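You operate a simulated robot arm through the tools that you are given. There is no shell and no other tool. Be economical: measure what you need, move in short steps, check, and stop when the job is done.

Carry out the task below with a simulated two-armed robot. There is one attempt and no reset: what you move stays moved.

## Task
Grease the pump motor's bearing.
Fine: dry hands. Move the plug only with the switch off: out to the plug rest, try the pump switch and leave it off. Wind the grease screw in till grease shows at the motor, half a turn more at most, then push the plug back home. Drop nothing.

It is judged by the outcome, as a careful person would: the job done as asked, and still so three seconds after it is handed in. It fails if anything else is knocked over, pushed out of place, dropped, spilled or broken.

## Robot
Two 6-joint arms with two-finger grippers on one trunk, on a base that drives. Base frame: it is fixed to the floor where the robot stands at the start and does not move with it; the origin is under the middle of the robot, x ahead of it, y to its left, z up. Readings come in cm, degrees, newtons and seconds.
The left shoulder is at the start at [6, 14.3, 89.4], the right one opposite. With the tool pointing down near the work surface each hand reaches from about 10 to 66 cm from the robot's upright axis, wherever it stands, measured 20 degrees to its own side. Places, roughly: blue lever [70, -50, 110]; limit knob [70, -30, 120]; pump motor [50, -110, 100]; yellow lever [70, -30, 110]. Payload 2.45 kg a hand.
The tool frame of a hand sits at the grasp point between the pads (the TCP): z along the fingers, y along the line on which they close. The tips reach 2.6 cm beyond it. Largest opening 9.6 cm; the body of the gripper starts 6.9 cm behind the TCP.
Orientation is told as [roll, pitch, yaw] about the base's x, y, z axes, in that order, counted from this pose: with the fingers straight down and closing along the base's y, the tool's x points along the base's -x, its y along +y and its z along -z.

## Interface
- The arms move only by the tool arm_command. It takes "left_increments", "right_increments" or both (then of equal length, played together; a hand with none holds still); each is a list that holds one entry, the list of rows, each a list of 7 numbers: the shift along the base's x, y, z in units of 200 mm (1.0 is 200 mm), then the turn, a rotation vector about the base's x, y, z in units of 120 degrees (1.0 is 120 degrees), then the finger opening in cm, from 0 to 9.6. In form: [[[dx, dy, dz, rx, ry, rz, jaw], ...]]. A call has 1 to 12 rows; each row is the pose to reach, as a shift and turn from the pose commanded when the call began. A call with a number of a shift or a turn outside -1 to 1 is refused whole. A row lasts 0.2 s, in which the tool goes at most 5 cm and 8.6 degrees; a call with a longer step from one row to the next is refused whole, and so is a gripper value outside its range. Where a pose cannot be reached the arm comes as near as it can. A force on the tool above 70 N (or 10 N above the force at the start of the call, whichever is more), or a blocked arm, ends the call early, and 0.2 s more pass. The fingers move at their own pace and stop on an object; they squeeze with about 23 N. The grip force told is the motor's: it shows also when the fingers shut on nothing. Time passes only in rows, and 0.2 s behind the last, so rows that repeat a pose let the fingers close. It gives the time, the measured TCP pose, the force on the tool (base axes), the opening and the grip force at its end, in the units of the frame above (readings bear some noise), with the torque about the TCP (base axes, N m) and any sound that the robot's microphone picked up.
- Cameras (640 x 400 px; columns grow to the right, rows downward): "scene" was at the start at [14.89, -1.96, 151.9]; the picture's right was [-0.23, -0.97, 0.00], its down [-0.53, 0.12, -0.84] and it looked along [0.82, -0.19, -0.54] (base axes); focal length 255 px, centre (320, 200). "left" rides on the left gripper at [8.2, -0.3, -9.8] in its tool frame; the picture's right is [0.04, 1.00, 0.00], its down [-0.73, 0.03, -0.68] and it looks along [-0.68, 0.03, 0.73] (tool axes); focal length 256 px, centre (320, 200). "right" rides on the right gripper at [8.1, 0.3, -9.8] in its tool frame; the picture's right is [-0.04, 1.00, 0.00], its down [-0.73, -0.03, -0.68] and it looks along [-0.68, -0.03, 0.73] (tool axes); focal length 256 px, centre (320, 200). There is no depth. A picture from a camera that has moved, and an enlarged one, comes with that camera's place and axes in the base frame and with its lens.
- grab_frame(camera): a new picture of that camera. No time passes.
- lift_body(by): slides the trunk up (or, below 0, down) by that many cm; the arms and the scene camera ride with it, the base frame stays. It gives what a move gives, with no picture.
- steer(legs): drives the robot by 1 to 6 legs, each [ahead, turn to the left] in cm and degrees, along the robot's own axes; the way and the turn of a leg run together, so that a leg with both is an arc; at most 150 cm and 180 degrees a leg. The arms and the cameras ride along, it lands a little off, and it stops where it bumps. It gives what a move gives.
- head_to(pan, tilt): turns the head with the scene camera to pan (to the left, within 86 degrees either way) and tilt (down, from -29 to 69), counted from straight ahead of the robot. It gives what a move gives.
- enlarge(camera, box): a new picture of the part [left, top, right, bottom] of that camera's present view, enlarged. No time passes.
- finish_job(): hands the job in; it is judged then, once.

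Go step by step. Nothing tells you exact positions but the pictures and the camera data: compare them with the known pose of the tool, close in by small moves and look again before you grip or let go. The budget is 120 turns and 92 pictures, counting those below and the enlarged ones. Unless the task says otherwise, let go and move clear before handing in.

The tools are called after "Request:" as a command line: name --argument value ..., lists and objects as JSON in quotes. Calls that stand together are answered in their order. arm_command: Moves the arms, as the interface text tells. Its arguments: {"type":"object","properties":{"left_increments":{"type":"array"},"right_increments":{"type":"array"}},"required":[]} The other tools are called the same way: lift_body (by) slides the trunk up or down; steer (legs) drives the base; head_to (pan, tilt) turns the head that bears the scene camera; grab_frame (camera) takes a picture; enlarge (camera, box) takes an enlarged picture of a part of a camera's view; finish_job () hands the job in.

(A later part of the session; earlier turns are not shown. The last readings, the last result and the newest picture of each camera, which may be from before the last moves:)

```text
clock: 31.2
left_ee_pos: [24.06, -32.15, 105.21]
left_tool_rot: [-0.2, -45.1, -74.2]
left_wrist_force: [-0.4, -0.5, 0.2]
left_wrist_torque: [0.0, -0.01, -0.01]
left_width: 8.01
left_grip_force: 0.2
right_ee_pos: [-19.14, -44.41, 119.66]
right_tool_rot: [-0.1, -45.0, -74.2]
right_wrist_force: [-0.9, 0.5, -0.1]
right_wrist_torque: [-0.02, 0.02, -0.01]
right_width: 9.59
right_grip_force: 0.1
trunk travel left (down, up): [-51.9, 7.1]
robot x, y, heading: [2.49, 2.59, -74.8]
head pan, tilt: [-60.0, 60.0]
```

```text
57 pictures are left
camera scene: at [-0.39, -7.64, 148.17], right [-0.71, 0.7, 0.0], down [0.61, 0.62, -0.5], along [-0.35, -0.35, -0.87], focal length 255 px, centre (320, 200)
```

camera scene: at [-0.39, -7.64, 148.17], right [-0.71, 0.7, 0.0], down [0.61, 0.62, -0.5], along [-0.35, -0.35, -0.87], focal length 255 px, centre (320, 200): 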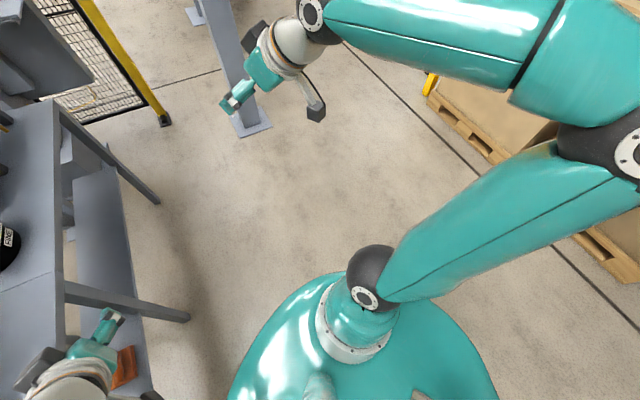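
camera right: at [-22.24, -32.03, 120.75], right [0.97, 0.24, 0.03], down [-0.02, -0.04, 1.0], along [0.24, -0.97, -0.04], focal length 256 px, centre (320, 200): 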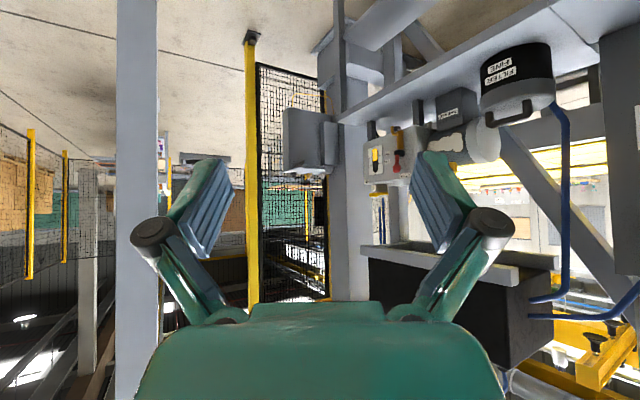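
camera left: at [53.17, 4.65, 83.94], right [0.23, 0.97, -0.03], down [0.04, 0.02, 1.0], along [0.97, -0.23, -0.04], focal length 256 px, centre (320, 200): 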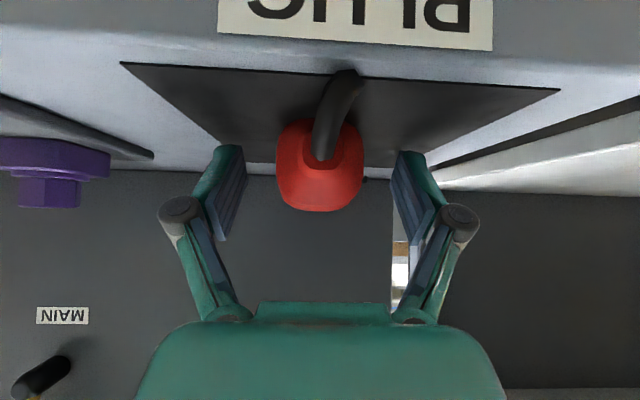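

Nothing appears displaced; likely the left elbow came near the PARTS table corner. Driving ahead moves away from it, so I go ahead along this heading and then turn back.

Request:
steer --legs '[[36, 0], [0, 59.5]]'

Request:
head_to --pan -25 --tilt 45

Request:
grab_frame --camera "scene"

Request:
grab_frame --camera "right"

```text
clock: 36.0
left_ee_pos: [53.27, -37.6, 105.38]
left_tool_rot: [-0.2, -45.1, -22.9]
left_wrist_force: [0.7, 0.2, 0.0]
left_wrist_torque: [-0.01, 0.02, -0.01]
left_width: 7.99
left_grip_force: 0.1
right_ee_pos: [35.6, -79.04, 119.77]
right_tool_rot: [-0.1, -45.1, -23.3]
right_wrist_force: [-0.6, -0.4, 0.4]
right_wrist_torque: [-0.02, 0.03, -0.01]
right_width: 9.6
right_grip_force: 0.0
trunk travel left (down, up): [-51.9, 7.1]
robot x, y, heading: [11.86, -34.17, -23.8]
head pan, tilt: [-60.0, 60.0]
stopped in leg 2: the robot was blocked; the commanded pose is now the measured one
```

```text
clock: 37.0
left_ee_pos: [53.24, -37.68, 105.27]
left_tool_rot: [-0.3, -45.0, -23.0]
left_wrist_force: [0.1, 0.4, 0.4]
left_wrist_torque: [0.07, 0.04, -0.02]
left_width: 8.0
left_grip_force: 0.0
right_ee_pos: [35.61, -79.08, 119.66]
right_tool_rot: [-0.1, -45.0, -23.4]
right_wrist_force: [0.2, 0.1, -0.1]
right_wrist_torque: [0.0, 0.0, -0.03]
right_width: 9.62
right_grip_force: 0.0
trunk travel left (down, up): [-51.9, 7.1]
robot x, y, heading: [11.83, -34.2, -23.9]
head pan, tilt: [-25.0, 45.0]
```

```text
56 pictures are left
camera scene: at [22.79, -42.49, 150.11], right [-0.75, -0.66, 0.0], down [-0.47, 0.53, -0.71], along [0.47, -0.53, -0.71], focal length 255 px, centre (320, 200)
```

scene: 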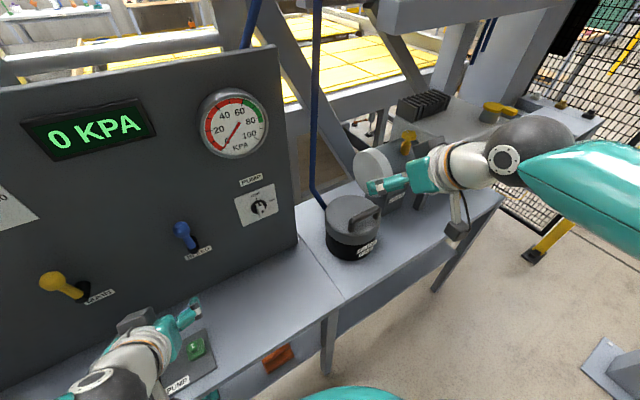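

```text
55 pictures are left
camera right: at [24.14, -73.74, 120.83], right [0.42, 0.91, 0.03], down [0.02, -0.04, 1.0], along [0.91, -0.42, -0.04], focal length 256 px, centre (320, 200)
```

right: 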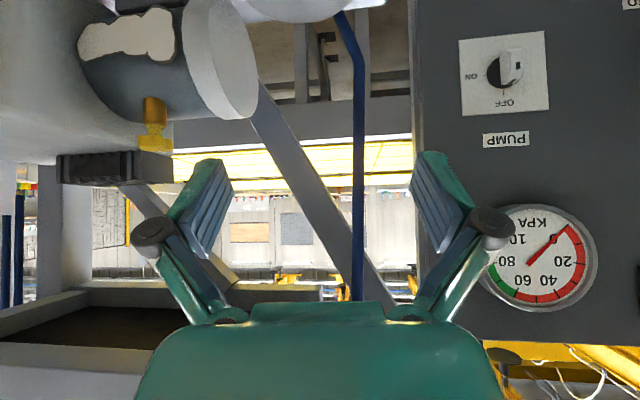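

The knob is near [64,-65,103] and reachable from here. I bring the right hand level and in front of it, keeping clear of the filter and hose.

Request:
arm_command --right_increments '[[[0.05, 0.15, -0.08, -0.025, -0.057, 0, 9.6], [0.1, 0.3, -0.16, -0.05, -0.115, 0, 9.6], [0.2, 0.45, -0.3, -0.075, -0.172, 0, 9.6], [0.3, 0.6, -0.44, -0.1, -0.23, 0, 9.6], [0.45, 0.75, -0.58, -0.125, -0.287, 0, 9.6], [0.55, 0.86, -0.7, -0.149, -0.344, 0, 9.6], [0.65, 0.86, -0.83, -0.149, -0.344, 0, 9.6]]]'

Request:
arm_command --right_increments '[[[0.0, 0, 0, 0, 0, 0.033, 7], [0, 0, 0, 0, 0, 0.067, 5], [0, 0, 0, 0, 0, 0.067, 5]]]'

Request:
grab_frame --camera "right"

Request:
head_to --pan 0 --tilt 40

Request:
grab_frame --camera "scene"

```text
refused: row 5 steps farther than a row can; nothing moved
```

```text
clock: 37.8
left_ee_pos: [53.35, -37.7, 105.2]
left_tool_rot: [-0.3, -45.1, -23.0]
left_wrist_force: [0.1, 0.2, 0.0]
left_wrist_torque: [-0.03, 0.01, -0.02]
left_width: 7.97
left_grip_force: 0.0
right_ee_pos: [35.64, -79.13, 119.78]
right_tool_rot: [0.0, -45.2, -15.2]
right_wrist_force: [-0.3, 0.5, -0.3]
right_wrist_torque: [0.01, 0.01, 0.03]
right_width: 5.02
right_grip_force: 0.1
trunk travel left (down, up): [-51.9, 7.1]
robot x, y, heading: [11.64, -34.13, -23.7]
head pan, tilt: [-25.0, 45.0]
```

```text
54 pictures are left
camera right: at [23.52, -75.43, 120.82], right [0.29, 0.96, 0.03], down [0.03, -0.04, 1.0], along [0.96, -0.29, -0.04], focal length 256 px, centre (320, 200)
```

right: 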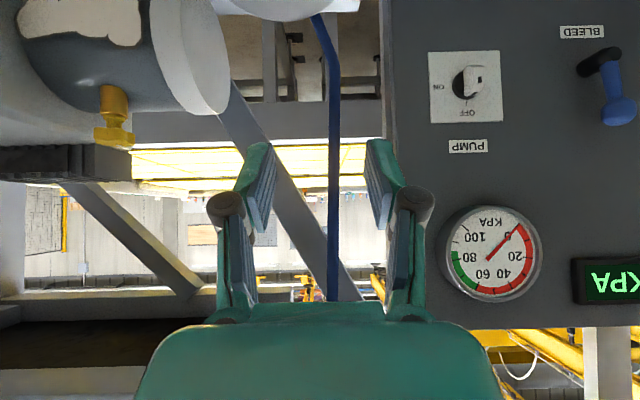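

```text
clock: 38.7
left_ee_pos: [53.28, -37.63, 105.24]
left_tool_rot: [-0.2, -45.2, -23.1]
left_wrist_force: [-0.2, 0.8, 0.2]
left_wrist_torque: [-0.03, 0.0, -0.03]
left_width: 8.03
left_grip_force: 0.1
right_ee_pos: [35.69, -79.07, 119.75]
right_tool_rot: [-0.1, -45.1, -15.3]
right_wrist_force: [-0.6, -0.2, 0.1]
right_wrist_torque: [0.0, 0.0, -0.01]
right_width: 4.99
right_grip_force: 0.2
trunk travel left (down, up): [-51.9, 7.1]
robot x, y, heading: [11.93, -33.88, -23.6]
head pan, tilt: [0.0, 40.0]
```

```text
53 pictures are left
camera scene: at [25.22, -39.8, 150.84], right [-0.4, -0.91, 0.0], down [-0.59, 0.26, -0.77], along [0.7, -0.31, -0.64], focal length 255 px, centre (320, 200)
```

scene: 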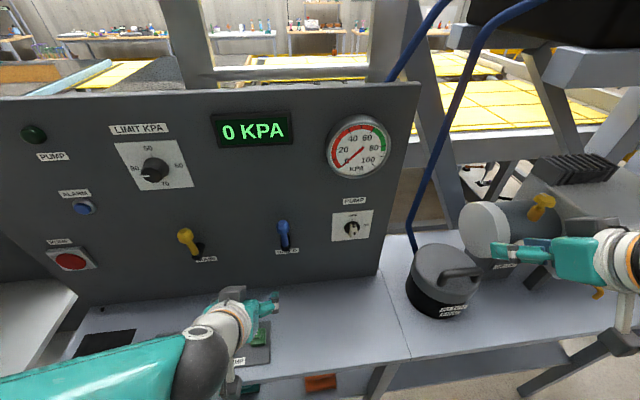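

Request:
arm_command --right_increments '[[[0.05, 0.12, -0.08, -0.014, -0.05, 0, 5], [0.1, 0.24, -0.16, -0.028, -0.1, 0, 5], [0.17, 0.36, -0.25, -0.042, -0.15, 0, 5], [0.24, 0.48, -0.34, -0.056, -0.2, 0, 5], [0.31, 0.6, -0.43, -0.069, -0.25, 0, 5], [0.4, 0.7, -0.52, -0.083, -0.3, 0, 5], [0.5, 0.8, -0.62, -0.099, -0.362, 0, 5], [0.6, 0.86, -0.72, -0.099, -0.362, 0, 5], [0.67, 0.86, -0.83, -0.099, -0.362, 0, 5], [0.67, 0.86, -0.83, -0.099, -0.362, 0, 5]]]'

Request:
grab_frame --camera "right"

Request:
grab_frame --camera "scene"

```text
clock: 40.9
left_ee_pos: [53.38, -37.7, 105.18]
left_tool_rot: [-0.3, -45.0, -23.0]
left_wrist_force: [-0.1, 0.0, -1.2]
left_wrist_torque: [0.0, 0.0, -0.01]
left_width: 7.99
left_grip_force: 0.1
right_ee_pos: [55.69, -62.24, 102.48]
right_tool_rot: [-177.5, -89.9, 162.2]
right_wrist_force: [-0.2, -0.7, 0.4]
right_wrist_torque: [-0.02, -0.02, -0.02]
right_width: 5.01
right_grip_force: 0.0
right hand out of reach, approached as far as the arm can: row 3, 4, 5, 6, 7, 8, 9, 10
trunk travel left (down, up): [-51.9, 7.1]
robot x, y, heading: [11.51, -33.8, -23.6]
head pan, tilt: [0.0, 40.0]
```

```text
52 pictures are left
camera right: at [46.31, -59.31, 94.37], right [0.26, 0.96, 0.04], down [-0.66, 0.15, 0.73], along [0.7, -0.22, 0.68], focal length 256 px, centre (320, 200)
```

right: 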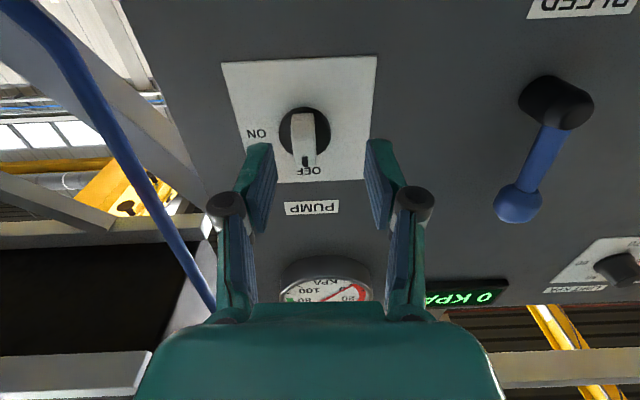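

```text
51 pictures are left
camera scene: at [25.25, -39.8, 150.84], right [-0.4, -0.92, 0.0], down [-0.59, 0.26, -0.77], along [0.7, -0.31, -0.64], focal length 255 px, centre (320, 200)
```

scene: 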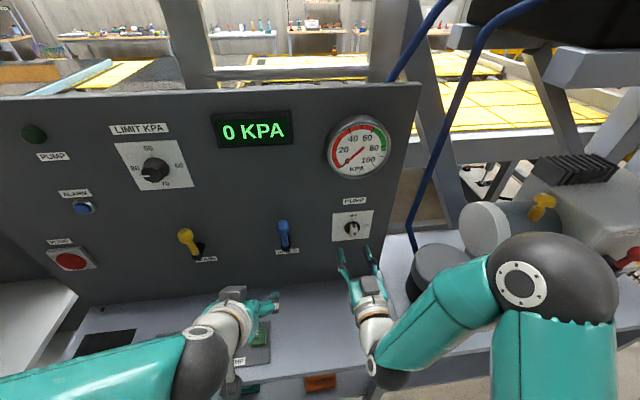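

Request:
arm_command --right_increments '[[[-0.005, -0.02, 0.06, 0, 0, 0, 5], [-0.01, -0.04, 0.12, 0, 0, 0, 5], [-0.01, -0.04, 0.12, 0, 0, 0, 5]]]'

Request:
grab_frame --camera "right"

```text
clock: 41.7
left_ee_pos: [53.38, -37.71, 105.26]
left_tool_rot: [-0.2, -45.0, -23.0]
left_wrist_force: [0.6, 0.2, -0.7]
left_wrist_torque: [0.01, 0.01, 0.01]
left_width: 8.02
left_grip_force: 0.1
right_ee_pos: [55.58, -63.17, 105.12]
right_tool_rot: [-148.8, -89.9, 133.5]
right_wrist_force: [0.3, 0.1, 0.5]
right_wrist_torque: [-0.01, 0.04, -0.03]
right_width: 4.97
right_grip_force: 0.1
trunk travel left (down, up): [-51.9, 7.1]
robot x, y, heading: [11.65, -34.15, -23.6]
head pan, tilt: [0.0, 40.0]
```

```text
50 pictures are left
camera right: at [46.29, -60.16, 96.95], right [0.26, 0.96, 0.04], down [-0.66, 0.15, 0.73], along [0.7, -0.22, 0.68], focal length 256 px, centre (320, 200)
```

right: 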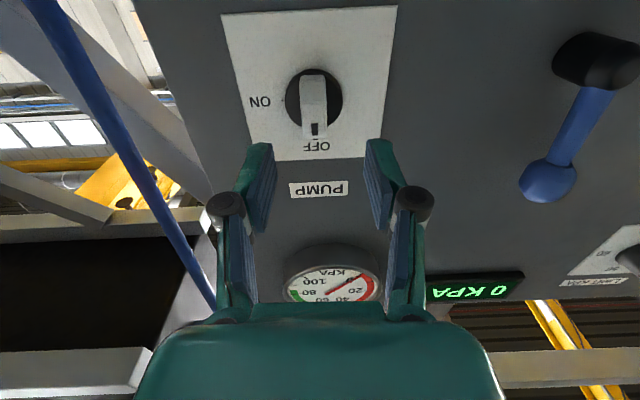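

Request:
arm_command --right_increments '[[[0.06, -0.033, 0, 0, 0, 0, 5], [0.12, -0.055, 0, 0, 0, 0, 5], [0.187, -0.077, 0, 0, 0, 0, 5], [0.187, -0.077, 0, 0, 0, 0, 5]]]'

Request:
grab_frame --camera "right"

Request:
enlarge --camera "scene" --box '[300, 180, 460, 320]'

```text
clock: 42.7
left_ee_pos: [53.29, -37.71, 105.27]
left_tool_rot: [-0.2, -45.1, -22.9]
left_wrist_force: [0.0, 0.3, 0.1]
left_wrist_torque: [-0.05, -0.01, -0.02]
left_width: 8.0
left_grip_force: 0.0
right_ee_pos: [59.27, -64.47, 105.1]
right_tool_rot: [-164.8, -89.9, 149.5]
right_wrist_force: [0.2, -0.2, 1.3]
right_wrist_torque: [0.0, -0.02, 0.07]
right_width: 5.0
right_grip_force: 0.2
trunk travel left (down, up): [-51.9, 7.1]
robot x, y, heading: [11.69, -34.14, -23.8]
head pan, tilt: [0.0, 40.0]
```

```text
49 pictures are left
camera right: at [49.97, -61.6, 96.9], right [0.26, 0.96, 0.04], down [-0.66, 0.15, 0.73], along [0.7, -0.22, 0.68], focal length 256 px, centre (320, 200)
```

right: 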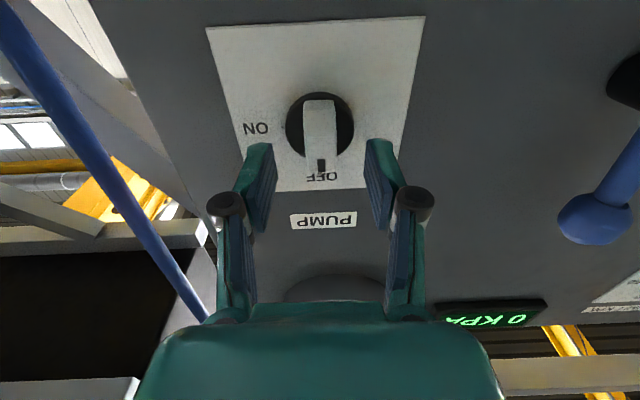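

```text
2.86 times, centred on (380, 250) of scene
camera zoom: at [25.23, -39.8, 150.84], right [-0.4, -0.92, 0.0], down [-0.59, 0.26, -0.77], along [0.7, -0.31, -0.64], focal length 729 px, centre (149, 57)
```

zoom: 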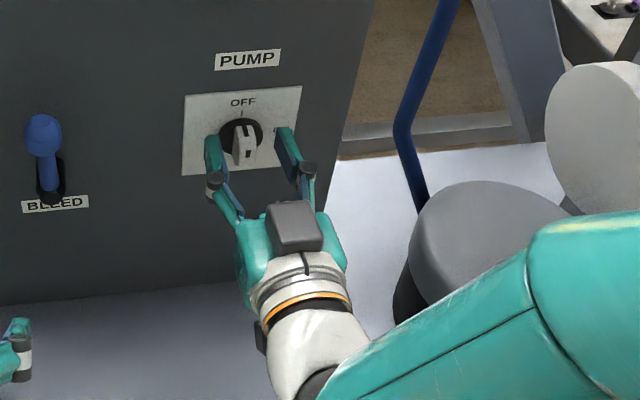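

Request:
arm_command --right_increments '[[[0.058, -0.016, -0.01, 0, 0, 0, 5], [0.111, -0.03, -0.02, 0, 0, 0, 5], [0.111, -0.03, -0.02, 0, 0, 0, 5]]]'

Request:
grab_frame --camera "right"

```text
clock: 43.5
left_ee_pos: [53.13, -37.68, 105.26]
left_tool_rot: [-0.1, -45.1, -23.1]
left_wrist_force: [-0.2, 0.3, 0.5]
left_wrist_torque: [0.0, 0.0, 0.01]
left_width: 7.98
left_grip_force: 0.0
right_ee_pos: [61.42, -65.15, 104.84]
right_tool_rot: [-175.8, -90.0, 160.4]
right_wrist_force: [-11.1, 1.3, 2.5]
right_wrist_torque: [-0.09, -0.01, -0.38]
right_width: 5.45
right_grip_force: 3.1
trunk travel left (down, up): [-51.9, 7.1]
robot x, y, heading: [11.77, -33.95, -23.8]
head pan, tilt: [0.0, 40.0]
```

```text
47 pictures are left
camera right: at [52.04, -62.23, 96.56], right [0.27, 0.96, 0.04], down [-0.66, 0.15, 0.73], along [0.7, -0.22, 0.68], focal length 256 px, centre (320, 200)
```

right: 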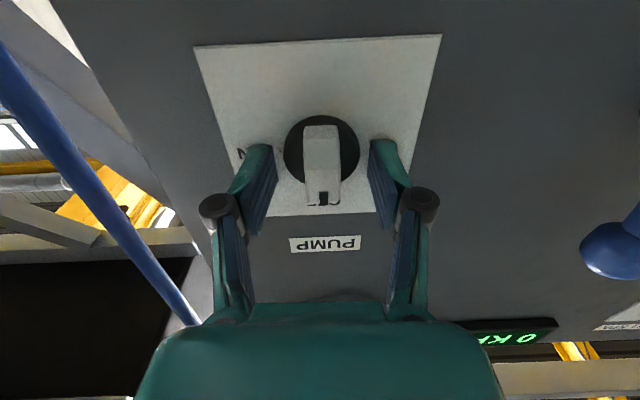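

The tips touched the plate; I back off a little and close on the knob bar.

Request:
arm_command --right_increments '[[[-0.039, 0.0105, 0, 0, 0, 0, 5], [-0.039, 0.0105, 0, 0, 0, 0, 3], [-0.039, 0.0105, 0, 0, 0, 0, 1], [-0.039, 0.0105, 0, 0, 0, 0, 0.5], [-0.039, 0.0105, 0, 0, 0, 0, 0.5]]]'

Request:
grab_frame --camera "right"

```text
clock: 44.7
left_ee_pos: [53.32, -37.65, 105.15]
left_tool_rot: [-0.1, -45.0, -22.9]
left_wrist_force: [-0.4, 0.4, -0.9]
left_wrist_torque: [0.04, 0.0, 0.0]
left_width: 8.0
left_grip_force: 0.1
right_ee_pos: [60.88, -64.95, 104.72]
right_tool_rot: [-146.9, -89.9, 131.6]
right_wrist_force: [6.4, 2.3, 0.6]
right_wrist_torque: [-0.01, -0.13, 0.18]
right_width: 3.98
right_grip_force: 45.1
trunk travel left (down, up): [-51.9, 7.1]
robot x, y, heading: [11.5, -34.14, -23.9]
head pan, tilt: [0.0, 40.0]
```

```text
46 pictures are left
camera right: at [51.51, -61.99, 96.51], right [0.26, 0.96, 0.04], down [-0.66, 0.15, 0.73], along [0.7, -0.22, 0.68], focal length 256 px, centre (320, 200)
```

right: 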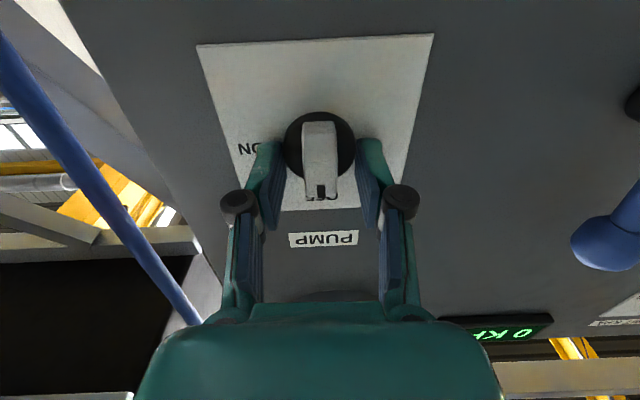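

Request:
arm_command --right_increments '[[[0, 0, 0, 0, 0, 0, 5], [0, 0, 0, 0, 0, 0, 5], [-0.053, 0.014, 0, 0, 0, 0, 5], [-0.053, 0.014, 0, 0, 0, 0, 3], [-0.053, 0.014, 0, 0, 0, 0, 1], [-0.053, 0.014, 0, 0, 0, 0, 0.5], [-0.053, 0.014, 0, 0, 0, 0, 0.5]]]'

Request:
grab_frame --camera "right"

```text
clock: 46.3
left_ee_pos: [53.35, -37.7, 105.38]
left_tool_rot: [-0.2, -45.0, -22.9]
left_wrist_force: [-0.3, 0.2, -0.2]
left_wrist_torque: [-0.01, 0.02, 0.02]
left_width: 8.01
left_grip_force: 0.1
right_ee_pos: [59.68, -64.71, 104.73]
right_tool_rot: [-117.6, -89.9, 102.3]
right_wrist_force: [1.9, 5.2, -1.5]
right_wrist_torque: [-0.07, -0.34, -0.06]
right_width: 1.6
right_grip_force: 41.3
trunk travel left (down, up): [-51.9, 7.1]
robot x, y, heading: [11.7, -34.07, -23.9]
head pan, tilt: [0.0, 40.0]
```

```text
45 pictures are left
camera right: at [50.38, -61.67, 96.57], right [0.26, 0.96, 0.04], down [-0.66, 0.15, 0.73], along [0.7, -0.22, 0.68], focal length 256 px, centre (320, 200)
```

right: 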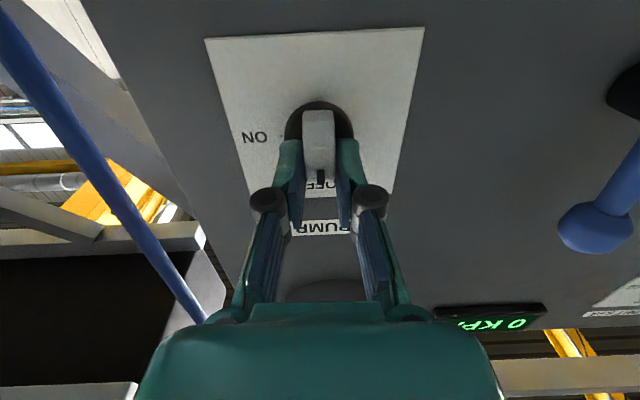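

The bar is held (1.6 cm). Now I turn the switch a quarter turn to ON (clockwise from the robot's side) to try it.

Request:
arm_command --right_increments '[[[0, 0, 0, 0.066, -0.0177, 0, 0.5], [0, 0, 0, 0.132, -0.0354, 0, 0.5], [0, 0, 0, 0.198, -0.053, 0, 0.5], [0, 0, 0, 0.263, -0.071, 0, 0.5], [0, 0, 0, 0.329, -0.0886, 0, 0.5], [0, 0, 0, 0.395, -0.106, 0, 0.5], [0, 0, 0, 0.461, -0.124, 0, 0.5], [0, 0, 0, 0.527, -0.142, 0, 0.5], [0, 0, 0, 0.593, -0.16, 0, 0.5], [0, 0, 0, 0.659, -0.177, 0, 0.5], [0, 0, 0, 0.7245, -0.195, 0, 0.5]]]'

Request:
grab_frame --camera "scene"

Request:
grab_frame --camera "right"

```text
clock: 48.7
left_ee_pos: [53.35, -38.11, 105.07]
left_tool_rot: [0.2, -44.8, -23.2]
left_wrist_force: [0.1, -0.5, -0.2]
left_wrist_torque: [-0.01, 0.0, 0.02]
left_width: 8.02
left_grip_force: 0.1
right_ee_pos: [59.6, -65.35, 104.11]
right_tool_rot: [88.6, 0.3, -105.5]
right_wrist_force: [-7.7, -22.5, -30.2]
right_wrist_torque: [-0.35, 0.6, 0.44]
right_width: 1.58
right_grip_force: 41.1
trunk travel left (down, up): [-51.9, 7.1]
robot x, y, heading: [11.73, -33.52, -23.7]
head pan, tilt: [0.0, 40.0]
```

```text
44 pictures are left
camera scene: at [25.46, -40.35, 150.76], right [-0.4, -0.91, 0.0], down [-0.59, 0.26, -0.76], along [0.7, -0.31, -0.65], focal length 255 px, centre (320, 200)
```

scene: 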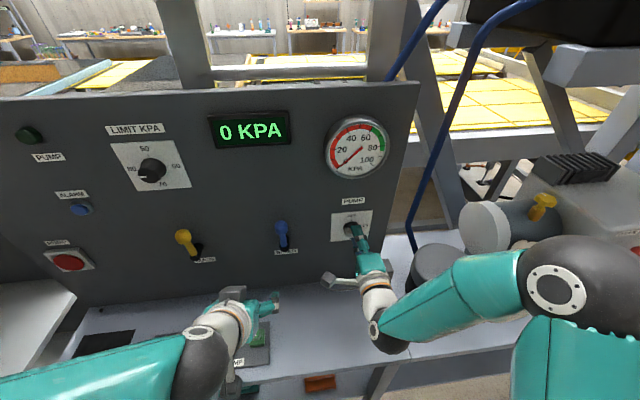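

```text
43 pictures are left
camera right: at [52.32, -54.76, 104.63], right [0.01, -0.05, 1.0], down [-0.85, -0.52, -0.02], along [0.52, -0.85, -0.05], focal length 256 px, centre (320, 200)
```

right: 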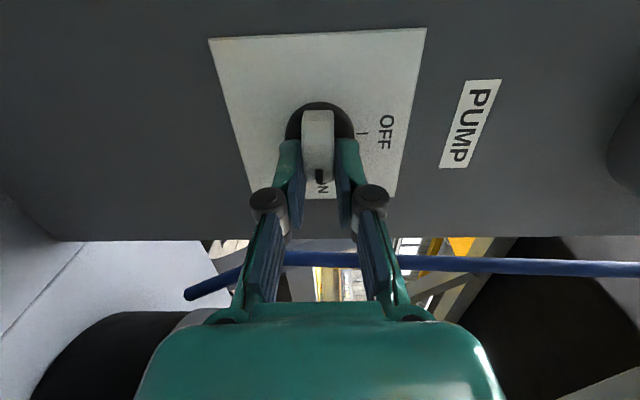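

The switch is at ON and the pump lamp stays dark with 0 kPa: no power. I turn it back to OFF.

Request:
arm_command --right_increments '[[[0, 0, 0, -0.066, 0.0177, 0, 0.5], [0, 0, 0, -0.132, 0.0354, 0, 0.5], [0, 0, 0, -0.198, 0.053, 0, 0.5], [0, 0, 0, -0.263, 0.071, 0, 0.5], [0, 0, 0, -0.329, 0.0886, 0, 0.5], [0, 0, 0, -0.395, 0.106, 0, 0.5], [0, 0, 0, -0.461, 0.124, 0, 0.5], [0, 0, 0, -0.527, 0.142, 0, 0.5], [0, 0, 0, -0.593, 0.16, 0, 0.5], [0, 0, 0, -0.659, 0.177, 0, 0.5], [0, 0, 0, -0.7245, 0.195, 0, 0.5], [0, 0, 0, -0.74, 0.199, 0, 0.5]]]'

Request:
arm_command --right_increments '[[[0, 0, 0, 0, 0, 0, 3], [0, 0, 0, 0, 0, 0, 5], [0, 0, 0, 0, 0, 0, 5], [-0.097, 0.026, 0, 0, 0, 0, 5], [-0.15, 0.04, 0, 0, 0, 0, 5]]]'

Request:
grab_frame --camera "right"

```text
clock: 51.3
left_ee_pos: [53.31, -37.67, 105.14]
left_tool_rot: [-0.3, -45.0, -22.9]
left_wrist_force: [-0.3, -0.1, -1.0]
left_wrist_torque: [0.0, 0.02, -0.02]
left_width: 8.01
left_grip_force: 0.1
right_ee_pos: [59.74, -64.52, 104.75]
right_tool_rot: [-97.2, -88.0, 82.0]
right_wrist_force: [4.0, 1.8, -2.6]
right_wrist_torque: [1.35, 0.29, -0.17]
right_width: 1.63
right_grip_force: 41.9
trunk travel left (down, up): [-51.9, 7.1]
robot x, y, heading: [11.71, -34.21, -23.7]
head pan, tilt: [0.0, 40.0]
```

```text
clock: 52.5
left_ee_pos: [53.29, -37.65, 105.25]
left_tool_rot: [-0.1, -45.0, -22.9]
left_wrist_force: [0.5, 0.2, 0.3]
left_wrist_torque: [0.0, 0.02, -0.03]
left_width: 7.98
left_grip_force: 0.0
right_ee_pos: [56.6, -63.8, 104.64]
right_tool_rot: [-93.7, -87.9, 78.4]
right_wrist_force: [0.6, 0.1, -0.2]
right_wrist_torque: [0.0, -0.01, 0.0]
right_width: 5.03
right_grip_force: 0.0
trunk travel left (down, up): [-51.9, 7.1]
robot x, y, heading: [11.7, -34.15, -23.8]
head pan, tilt: [0.0, 40.0]
```

```text
42 pictures are left
camera right: at [47.18, -61.21, 96.45], right [0.26, 0.96, 0.01], down [-0.66, 0.18, 0.73], along [0.71, -0.2, 0.68], focal length 256 px, centre (320, 200)
```

right: 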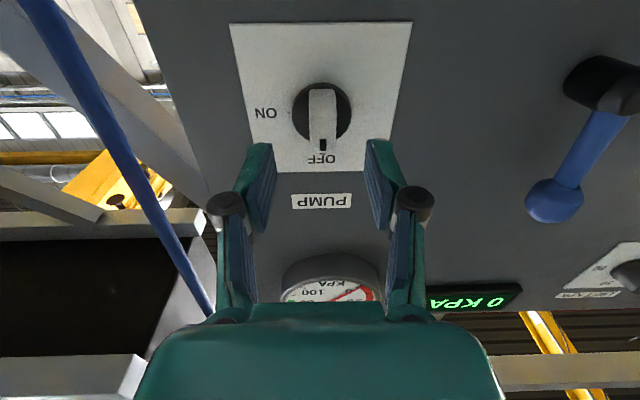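

The switch is back at OFF. I withdraw the right hand and take a good look at the motor and its grease screw.

Request:
arm_command --right_increments '[[[-0.1, 0.02, 0.05, 0.014, 0.05, 0, 5], [-0.2, 0.04, 0.12, 0.028, 0.1, 0, 5], [-0.3, 0.06, 0.2, 0.042, 0.15, 0, 5], [-0.4, 0.08, 0.3, 0.056, 0.2, 0, 5], [-0.5, 0.1, 0.4, 0.069, 0.25, 0, 5], [-0.6, 0.12, 0.5, 0.083, 0.3, 0, 5], [-0.7, 0.14, 0.6, 0.099, 0.362, 0, 5], [-0.8, 0.2, 0.7, 0.099, 0.362, 0, 5]]]'

Request:
head_to --pan -48 --tilt 32

Request:
grab_frame --camera "scene"

```text
clock: 54.3
left_ee_pos: [53.2, -37.6, 105.27]
left_tool_rot: [0.0, -45.1, -23.0]
left_wrist_force: [-0.4, 0.2, 0.4]
left_wrist_torque: [0.0, -0.05, 0.03]
left_width: 7.99
left_grip_force: 0.0
right_ee_pos: [40.34, -59.97, 118.73]
right_tool_rot: [-2.0, -45.0, -12.4]
right_wrist_force: [-0.5, -0.3, 0.4]
right_wrist_torque: [0.01, 0.0, 0.01]
right_width: 5.03
right_grip_force: 0.1
right hand out of reach, approached as far as the arm can: row 1, 2, 3
trunk travel left (down, up): [-51.9, 7.1]
robot x, y, heading: [11.96, -33.96, -23.7]
head pan, tilt: [0.0, 40.0]
```

```text
clock: 55.5
left_ee_pos: [53.32, -37.68, 105.2]
left_tool_rot: [-0.2, -45.0, -23.0]
left_wrist_force: [0.2, -0.1, 0.5]
left_wrist_torque: [-0.01, -0.01, -0.02]
left_width: 7.98
left_grip_force: 0.0
right_ee_pos: [40.37, -59.9, 118.63]
right_tool_rot: [-1.9, -45.0, -12.5]
right_wrist_force: [0.0, -0.1, 1.2]
right_wrist_torque: [0.02, 0.01, 0.02]
right_width: 4.97
right_grip_force: 0.0
trunk travel left (down, up): [-51.9, 7.1]
robot x, y, heading: [11.82, -33.66, -23.5]
head pan, tilt: [-48.0, 32.0]
```

```text
41 pictures are left
camera scene: at [20.25, -44.88, 152.06], right [-0.95, -0.31, 0.0], down [-0.17, 0.5, -0.85], along [0.27, -0.81, -0.53], focal length 255 px, centre (320, 200)
```

scene: 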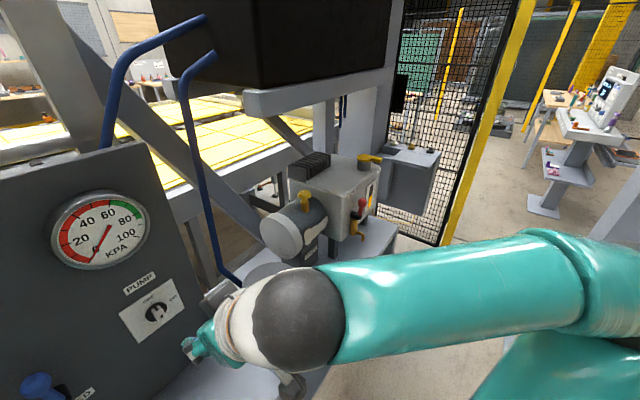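

Request:
enlarge --camera "scene" --box '[240, 130, 400, 270]'

```text
2.86 times, centred on (320, 200) of scene
camera zoom: at [20.25, -44.88, 152.06], right [-0.95, -0.31, 0.0], down [-0.17, 0.5, -0.85], along [0.27, -0.81, -0.53], focal length 729 px, centre (320, 200)
```

zoom: 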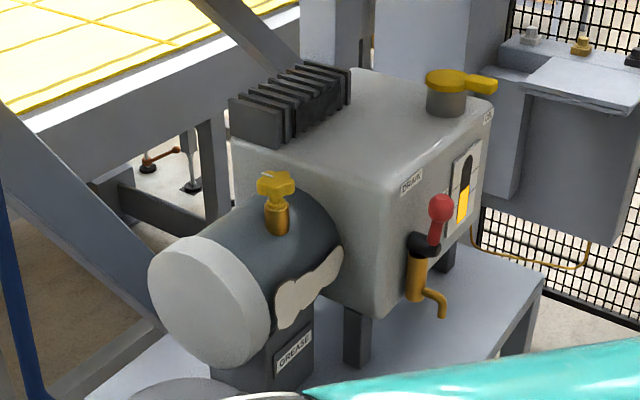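

The grease screw is the yellow winged screw on top of the motor near [50.5,-116,106]. I raise the left hand and drive along the bench so the right hand can reach the screw from above.

Request:
arm_command --left_increments '[[[-0.05, 0.02, 0.12, 0, 0, 0, 8], [-0.1, 0.04, 0.24, 0, 0, 0, 8], [-0.15, 0.06, 0.36, 0, 0, 0, 8], [-0.2, 0.08, 0.5, 0, 0, 0, 8], [-0.25, 0.1, 0.65, 0, 0, 0, 8]]]'

Request:
steer --legs '[[0, -79.5], [51, 0], [0, 88]]'

Request:
head_to --pan -30 --tilt 40

Request:
grab_frame --camera "scene"

```text
clock: 56.7
left_ee_pos: [48.34, -35.61, 118.26]
left_tool_rot: [-0.2, -45.1, -23.0]
left_wrist_force: [0.4, 0.5, -0.1]
left_wrist_torque: [-0.01, 0.0, -0.01]
left_width: 8.0
left_grip_force: 0.0
right_ee_pos: [40.46, -59.97, 118.81]
right_tool_rot: [-2.0, -45.1, -12.5]
right_wrist_force: [-1.0, -0.4, -1.0]
right_wrist_torque: [0.01, 0.04, -0.01]
right_width: 5.0
right_grip_force: 0.1
trunk travel left (down, up): [-51.9, 7.1]
robot x, y, heading: [11.67, -34.13, -23.5]
head pan, tilt: [-48.0, 32.0]
```

```text
clock: 67.9
left_ee_pos: [35.59, -80.45, 118.1]
left_tool_rot: [-0.2, -45.0, -15.8]
left_wrist_force: [0.4, -0.2, -0.6]
left_wrist_torque: [0.01, -0.03, -0.02]
left_width: 8.0
left_grip_force: 0.0
right_ee_pos: [30.69, -105.42, 118.75]
right_tool_rot: [-2.0, -45.0, -5.5]
right_wrist_force: [1.0, -0.4, 0.1]
right_wrist_torque: [0.02, -0.04, 0.01]
right_width: 4.99
right_grip_force: 0.0
trunk travel left (down, up): [-51.9, 7.1]
robot x, y, heading: [-1.73, -85.78, -16.8]
head pan, tilt: [-48.0, 32.0]
```

```text
clock: 68.7
left_ee_pos: [35.53, -80.58, 118.16]
left_tool_rot: [-0.1, -45.1, -16.0]
left_wrist_force: [-0.4, 0.1, -0.2]
left_wrist_torque: [0.02, -0.03, 0.02]
left_width: 8.01
left_grip_force: 0.1
right_ee_pos: [30.66, -105.51, 118.74]
right_tool_rot: [-1.9, -45.1, -5.5]
right_wrist_force: [-0.4, -0.6, -0.2]
right_wrist_torque: [0.02, -0.02, 0.01]
right_width: 5.0
right_grip_force: 0.1
trunk travel left (down, up): [-51.9, 7.1]
robot x, y, heading: [-1.21, -85.74, -17.1]
head pan, tilt: [-30.0, 40.0]
```

```text
39 pictures are left
camera scene: at [9.96, -93.67, 150.84], right [-0.73, -0.68, 0.0], down [-0.44, 0.47, -0.77], along [0.52, -0.56, -0.64], focal length 255 px, centre (320, 200)
```

scene: 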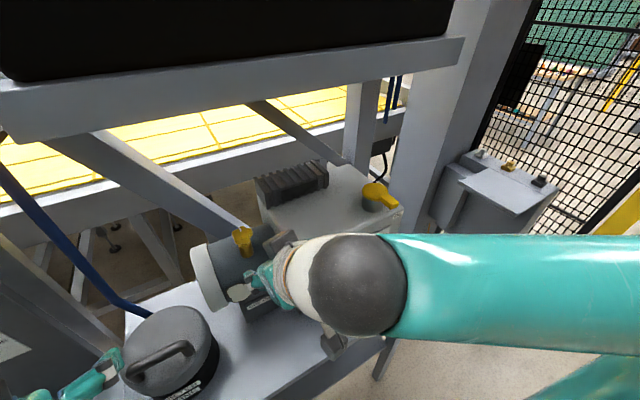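

Request:
arm_command --right_increments '[[[0, 0, 0.08, 0.006, 0.062, 0, 6], [0, 0, 0.16, 0.012, 0.124, 0, 8], [0.08, -0.02, 0.24, 0.018, 0.187, 0, 9], [0.18, -0.06, 0.27, 0.024, 0.249, 0, 9], [0.3, -0.1, 0.27, 0.03, 0.311, 0, 9], [0.42, -0.14, 0.27, 0.036, 0.373, 0, 9], [0.55, -0.175, 0.27, 0.036, 0.373, 0, 9], [0.55, -0.175, 0.27, 0.036, 0.373, 0, 9]]]'

Request:
grab_frame --camera "right"

Request:
grab_frame --camera "scene"

```text
clock: 70.7
left_ee_pos: [33.91, -79.98, 118.74]
left_tool_rot: [-0.3, -45.9, -15.8]
left_wrist_force: [0.0, 0.4, 0.6]
left_wrist_torque: [-0.05, 0.04, -0.01]
left_width: 8.01
left_grip_force: 0.0
right_ee_pos: [38.44, -107.6, 125.06]
right_tool_rot: [-1.6, -1.3, -4.1]
right_wrist_force: [0.6, 0.5, 0.0]
right_wrist_torque: [0.01, 0.04, -0.03]
right_width: 8.97
right_grip_force: 0.2
trunk travel left (down, up): [-51.9, 7.1]
robot x, y, heading: [-1.63, -85.25, -17.0]
head pan, tilt: [-30.0, 40.0]
stopped in row 8 (right hand): the arm was blocked; the commanded pose is now the measured one
```

```text
38 pictures are left
camera right: at [30.16, -106.32, 134.76], right [0.11, 0.99, -0.03], down [0.72, -0.06, 0.7], along [0.69, -0.1, -0.72], focal length 256 px, centre (320, 200)
```

right: 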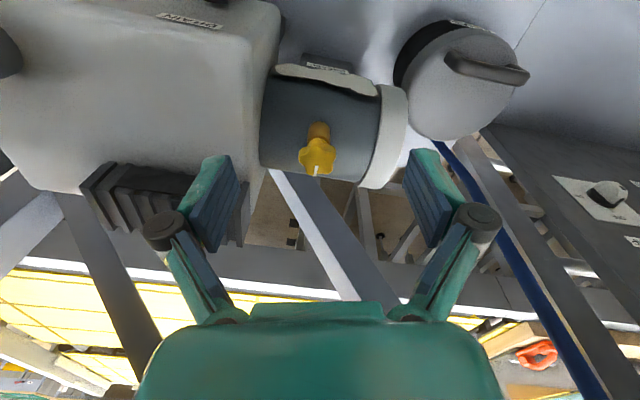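

```text
37 pictures are left
camera scene: at [2.86, -91.56, 151.47], right [-0.73, -0.68, -0.03], down [-0.4, 0.46, -0.79], along [0.55, -0.57, -0.61], focal length 255 px, centre (320, 200)
```

scene: 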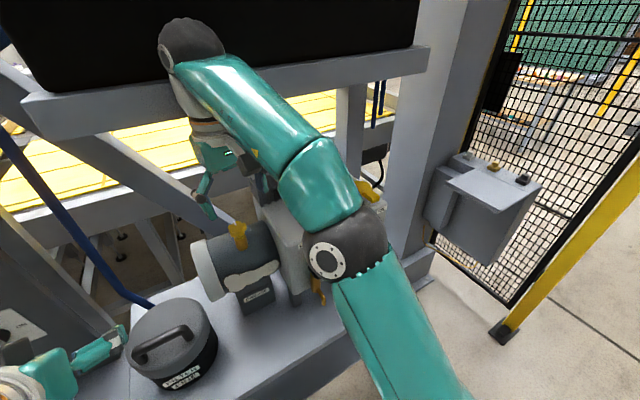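

The wrist met the overhead beam (its lower edge about z 138), so a straight-down grip will not fit. I back away at once and will work with the hand tilted 45 degrees, moving the left hand clear too.

Request:
arm_command --right_increments '[[[-0.1, 0.01, 0, 0, 0, 0, 9], [-0.22, 0.03, 0, 0, 0, 0, 9], [-0.32, 0.06, -0.05, -0.006, -0.062, 0, 9], [-0.38, 0.08, -0.12, -0.012, -0.124, 0, 9], [-0.4, 0.1, -0.19, -0.018, -0.187, 0, 9], [-0.4, 0.1, -0.25, -0.024, -0.249, 0, 9], [-0.4, 0.1, -0.27, -0.03, -0.311, 0, 9], [-0.4, 0.1, -0.27, -0.036, -0.373, 0, 9]]]' --left_increments '[[[0, 0, 0, 0, 0, 0, 8], [0, 0, 0, 0, 0, 0, 8], [0, 0.1, 0, 0, 0, 0, 8], [-0.02, 0.2, 0, 0, 0, 0, 8], [-0.05, 0.3, 0, 0, 0, 0, 8], [-0.1, 0.4, 0, 0, 0, 0, 8], [-0.15, 0.5, 0, 0, 0, 0, 8], [-0.2, 0.6, 0, 0, 0, 0, 8]]]'

Request:
grab_frame --camera "scene"

Request:
grab_frame --camera "right"

```text
clock: 72.5
left_ee_pos: [32.94, -68.89, 117.72]
left_tool_rot: [-0.2, -44.2, -15.8]
left_wrist_force: [0.1, -0.3, -0.3]
left_wrist_torque: [0.0, -0.01, 0.02]
left_width: 8.0
left_grip_force: 0.1
right_ee_pos: [34.76, -106.99, 118.01]
right_tool_rot: [-2.4, -43.8, -4.5]
right_wrist_force: [-0.7, -0.8, 0.0]
right_wrist_torque: [0.03, -0.03, 0.0]
right_width: 9.03
right_grip_force: 0.0
trunk travel left (down, up): [-51.9, 7.1]
robot x, y, heading: [-1.75, -85.62, -17.0]
head pan, tilt: [-30.0, 40.0]
```

```text
36 pictures are left
camera scene: at [9.71, -93.46, 150.87], right [-0.73, -0.68, 0.0], down [-0.44, 0.47, -0.77], along [0.52, -0.56, -0.64], focal length 255 px, centre (320, 200)
```

scene: 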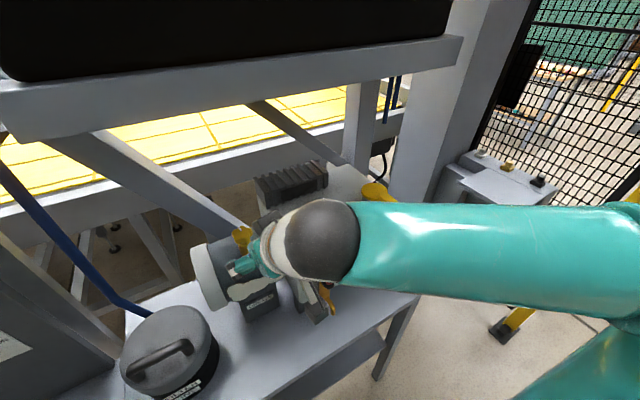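

```text
35 pictures are left
camera right: at [22.18, -105.17, 119.37], right [0.14, 0.99, 0.0], down [0.06, -0.01, 1.0], along [0.99, -0.14, -0.06], focal length 256 px, centre (320, 200)
```

right: 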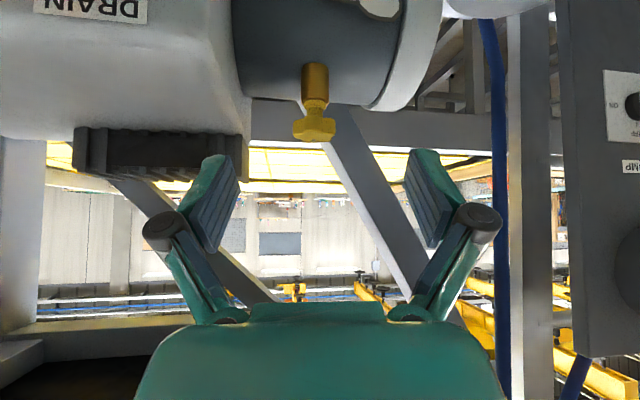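

The handle is at about [46.8,-109.2,110.6]. I bring the tilted right hand level with it, a little short, and check.

Request:
arm_command --right_increments '[[[0, -0.04, -0.1, 0, 0, 0.02, 9], [0.04, -0.08, -0.2, 0, 0, 0.04, 9], [0.14, -0.11, -0.3, 0, 0, 0.04, 9], [0.26, -0.11, -0.3, 0, 0, 0.04, 9], [0.35, -0.11, -0.3, 0, 0, 0.04, 9], [0.35, -0.11, -0.3, 0, 0, 0.04, 9]]]'

Request:
grab_frame --camera "right"

Request:
grab_frame --camera "scene"

```text
clock: 73.9
left_ee_pos: [33.32, -69.0, 117.67]
left_tool_rot: [-0.2, -44.2, -15.9]
left_wrist_force: [0.2, -0.2, -0.4]
left_wrist_torque: [0.01, 0.02, -0.01]
left_width: 8.03
left_grip_force: 0.0
right_ee_pos: [41.96, -109.17, 111.82]
right_tool_rot: [-2.4, -43.7, 0.2]
right_wrist_force: [0.2, -0.5, 0.8]
right_wrist_torque: [0.04, 0.01, 0.0]
right_width: 9.0
right_grip_force: 0.0
trunk travel left (down, up): [-51.9, 7.1]
robot x, y, heading: [-1.37, -85.65, -17.2]
head pan, tilt: [-30.0, 40.0]
```

```text
34 pictures are left
camera right: at [29.3, -108.54, 113.3], right [0.05, 1.0, 0.0], down [0.06, 0.0, 1.0], along [1.0, -0.05, -0.06], focal length 256 px, centre (320, 200)
```

right: 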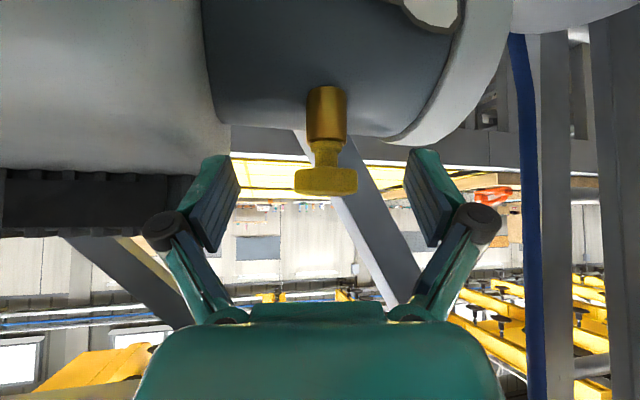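

```text
33 pictures are left
camera scene: at [9.9, -93.52, 150.85], right [-0.73, -0.68, 0.0], down [-0.44, 0.47, -0.77], along [0.52, -0.56, -0.64], focal length 255 px, centre (320, 200)
```

scene: 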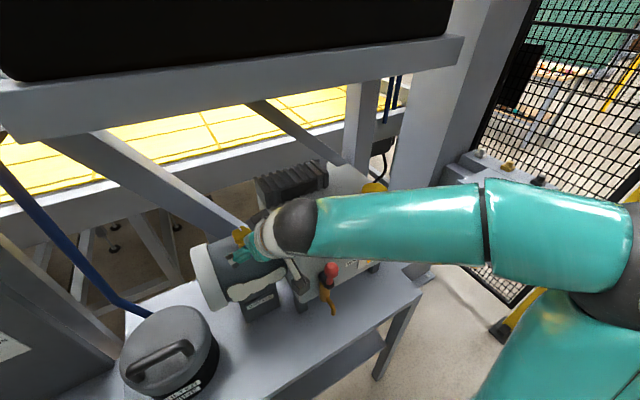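

Request:
arm_command --right_increments '[[[0.1, 0.005, -0.01, 0, 0, 0, 9], [0.2, 0.01, -0.03, 0, 0, 0, 9], [0.262, 0.01, -0.03, 0, 0, 0, 9], [0.262, 0.01, -0.03, 0, 0, 0, 6], [0.262, 0.01, -0.03, 0, 0, 0, 3], [0.262, 0.01, -0.03, 0, 0, 0, 2], [0.262, 0.01, -0.03, 0, 0, 0, 2]]]'

Request:
grab_frame --camera "right"

```text
clock: 75.5
left_ee_pos: [33.37, -68.97, 117.7]
left_tool_rot: [-0.2, -44.1, -15.8]
left_wrist_force: [-0.6, 0.3, -0.6]
left_wrist_torque: [-0.02, -0.02, 0.0]
left_width: 7.97
left_grip_force: 0.0
right_ee_pos: [47.05, -109.0, 111.22]
right_tool_rot: [-2.4, -43.6, 0.3]
right_wrist_force: [0.9, 0.2, -0.6]
right_wrist_torque: [0.54, -0.08, 0.0]
right_width: 3.69
right_grip_force: 45.2
trunk travel left (down, up): [-51.9, 7.1]
robot x, y, heading: [-1.74, -86.08, -17.0]
head pan, tilt: [-30.0, 40.0]
```

```text
32 pictures are left
camera right: at [34.48, -108.37, 112.67], right [0.05, 1.0, 0.0], down [0.06, 0.0, 1.0], along [1.0, -0.05, -0.06], focal length 256 px, centre (320, 200)
```

right: 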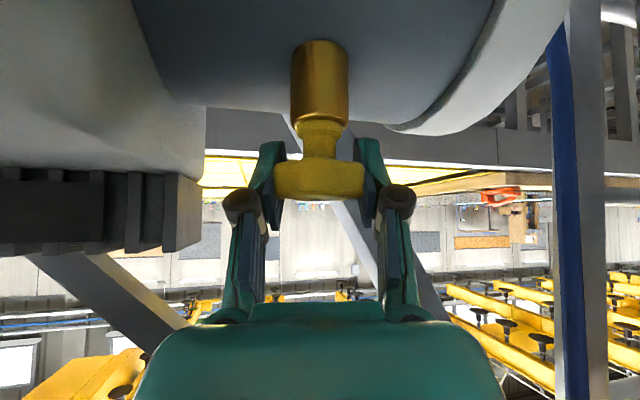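

Gripped. First stroke: 60 degrees clockwise seen from above.

Request:
arm_command --right_increments '[[[0, 0, 0, 0, 0, -0.0625, 2], [0, 0, 0, 0, 0, -0.125, 2], [0, 0, 0, 0, 0, -0.1875, 2], [0, 0, 0, 0, 0, -0.25, 2], [0, 0, 0, 0, 0, -0.3125, 2], [0, 0, 0, 0, 0, -0.375, 2], [0, 0, 0, 0, 0, -0.4375, 2], [0, 0, 0, 0, 0, -0.5, 2], [0, 0, 0, 0, 0, -0.5, 2]]]'

Request:
grab_frame --camera "scene"

Request:
grab_frame --camera "right"

```text
clock: 77.5
left_ee_pos: [32.99, -69.17, 117.76]
left_tool_rot: [0.2, -44.2, -16.1]
left_wrist_force: [0.2, -0.2, -0.8]
left_wrist_torque: [-0.03, 0.0, 0.02]
left_width: 7.99
left_grip_force: 0.1
right_ee_pos: [46.74, -109.61, 111.27]
right_tool_rot: [-2.6, -43.6, -60.1]
right_wrist_force: [-18.1, -29.5, -6.9]
right_wrist_torque: [-0.04, -0.93, 0.18]
right_width: 3.7
right_grip_force: 45.0
trunk travel left (down, up): [-51.9, 7.1]
robot x, y, heading: [-1.85, -85.76, -17.0]
head pan, tilt: [-30.0, 40.0]
```

```text
31 pictures are left
camera scene: at [9.66, -94.04, 150.82], right [-0.73, -0.68, 0.0], down [-0.44, 0.47, -0.77], along [0.52, -0.56, -0.64], focal length 255 px, centre (320, 200)
```

scene: 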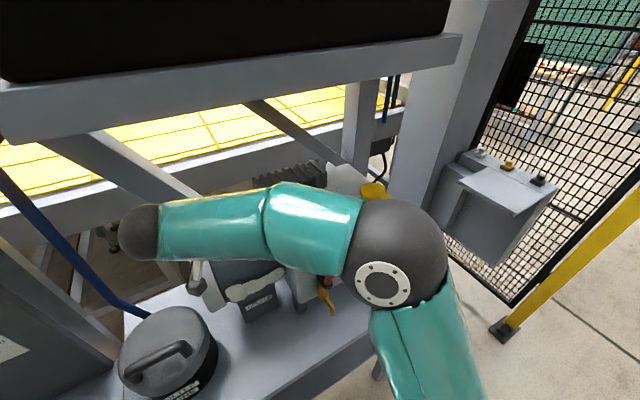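

```text
30 pictures are left
camera right: at [41.16, -98.23, 112.71], right [0.9, 0.45, -0.01], down [0.03, -0.05, 1.0], along [0.44, -0.89, -0.06], focal length 256 px, centre (320, 200)
```

right: 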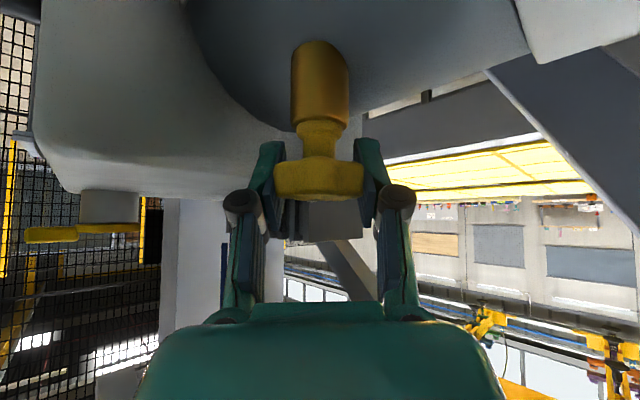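

The screw turned 60 degrees; the true centre seems ~0.8 cm nearer. I reopen, swing back with the corrected centre, and regrip.

Request:
arm_command --right_increments '[[[0, 0, 0, 0, 0, 0, 6], [0, 0, 0, 0, 0, 0, 8], [-0.02, 0, 0, 0, 0, 0.067, 8], [-0.04, 0, 0, 0, 0, 0.133, 8], [-0.04, 0, 0, 0, 0, 0.2, 8], [-0.04, 0, 0, 0, 0, 0.267, 8], [-0.04, 0, 0, 0, 0, 0.333, 8], [-0.04, 0, 0, 0, 0, 0.4, 8], [-0.04, 0, 0, 0, 0, 0.467, 8], [-0.04, 0, 0, 0, 0, 0.533, 8], [-0.04, 0, 0, 0, 0, 0.6, 8], [-0.04, 0, 0, 0, 0, 0.6, 4]]]'

Request:
arm_command --right_increments '[[[0, 0, 0, 0, 0, 0, 2], [0, 0, 0, 0, 0, 0, 2], [0, 0, 0, 0, 0, 0, 2]]]'

Request:
enlarge --camera "scene" --box '[160, 180, 400, 330]'

```text
clock: 80.1
left_ee_pos: [33.4, -68.85, 117.64]
left_tool_rot: [-0.3, -44.2, -15.8]
left_wrist_force: [0.5, -0.1, -0.2]
left_wrist_torque: [0.0, 0.01, -0.04]
left_width: 7.99
left_grip_force: 0.0
right_ee_pos: [46.27, -108.99, 111.3]
right_tool_rot: [-2.4, -43.7, 12.3]
right_wrist_force: [-0.3, 0.7, 0.2]
right_wrist_torque: [0.0, -0.01, -0.01]
right_width: 4.03
right_grip_force: 0.3
trunk travel left (down, up): [-51.9, 7.1]
robot x, y, heading: [-1.71, -85.5, -17.1]
head pan, tilt: [-30.0, 40.0]
```

```text
clock: 80.9
left_ee_pos: [33.36, -69.04, 117.76]
left_tool_rot: [-0.2, -44.2, -15.8]
left_wrist_force: [0.1, 0.8, 0.6]
left_wrist_torque: [-0.03, 0.01, -0.02]
left_width: 7.98
left_grip_force: 0.0
right_ee_pos: [46.36, -109.11, 111.38]
right_tool_rot: [-2.4, -43.7, 12.2]
right_wrist_force: [1.4, -3.6, 4.1]
right_wrist_torque: [0.5, 0.15, 0.0]
right_width: 3.86
right_grip_force: 44.7
trunk travel left (down, up): [-51.9, 7.1]
robot x, y, heading: [-1.8, -84.99, -17.4]
head pan, tilt: [-30.0, 40.0]
```

```text
2.67 times, centred on (280, 255) of scene
camera zoom: at [9.96, -93.59, 150.84], right [-0.73, -0.68, 0.0], down [-0.44, 0.47, -0.77], along [0.52, -0.56, -0.64], focal length 681 px, centre (427, 53)
```

zoom: 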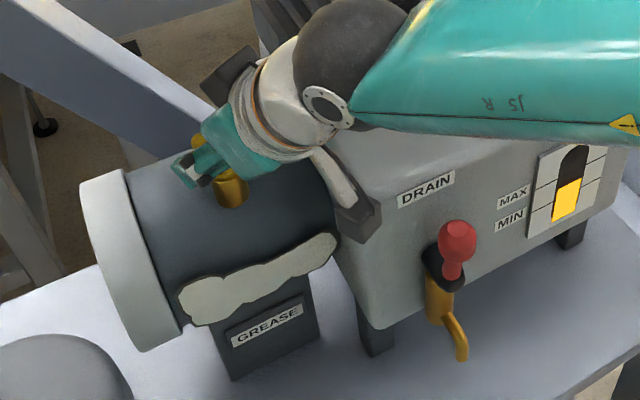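

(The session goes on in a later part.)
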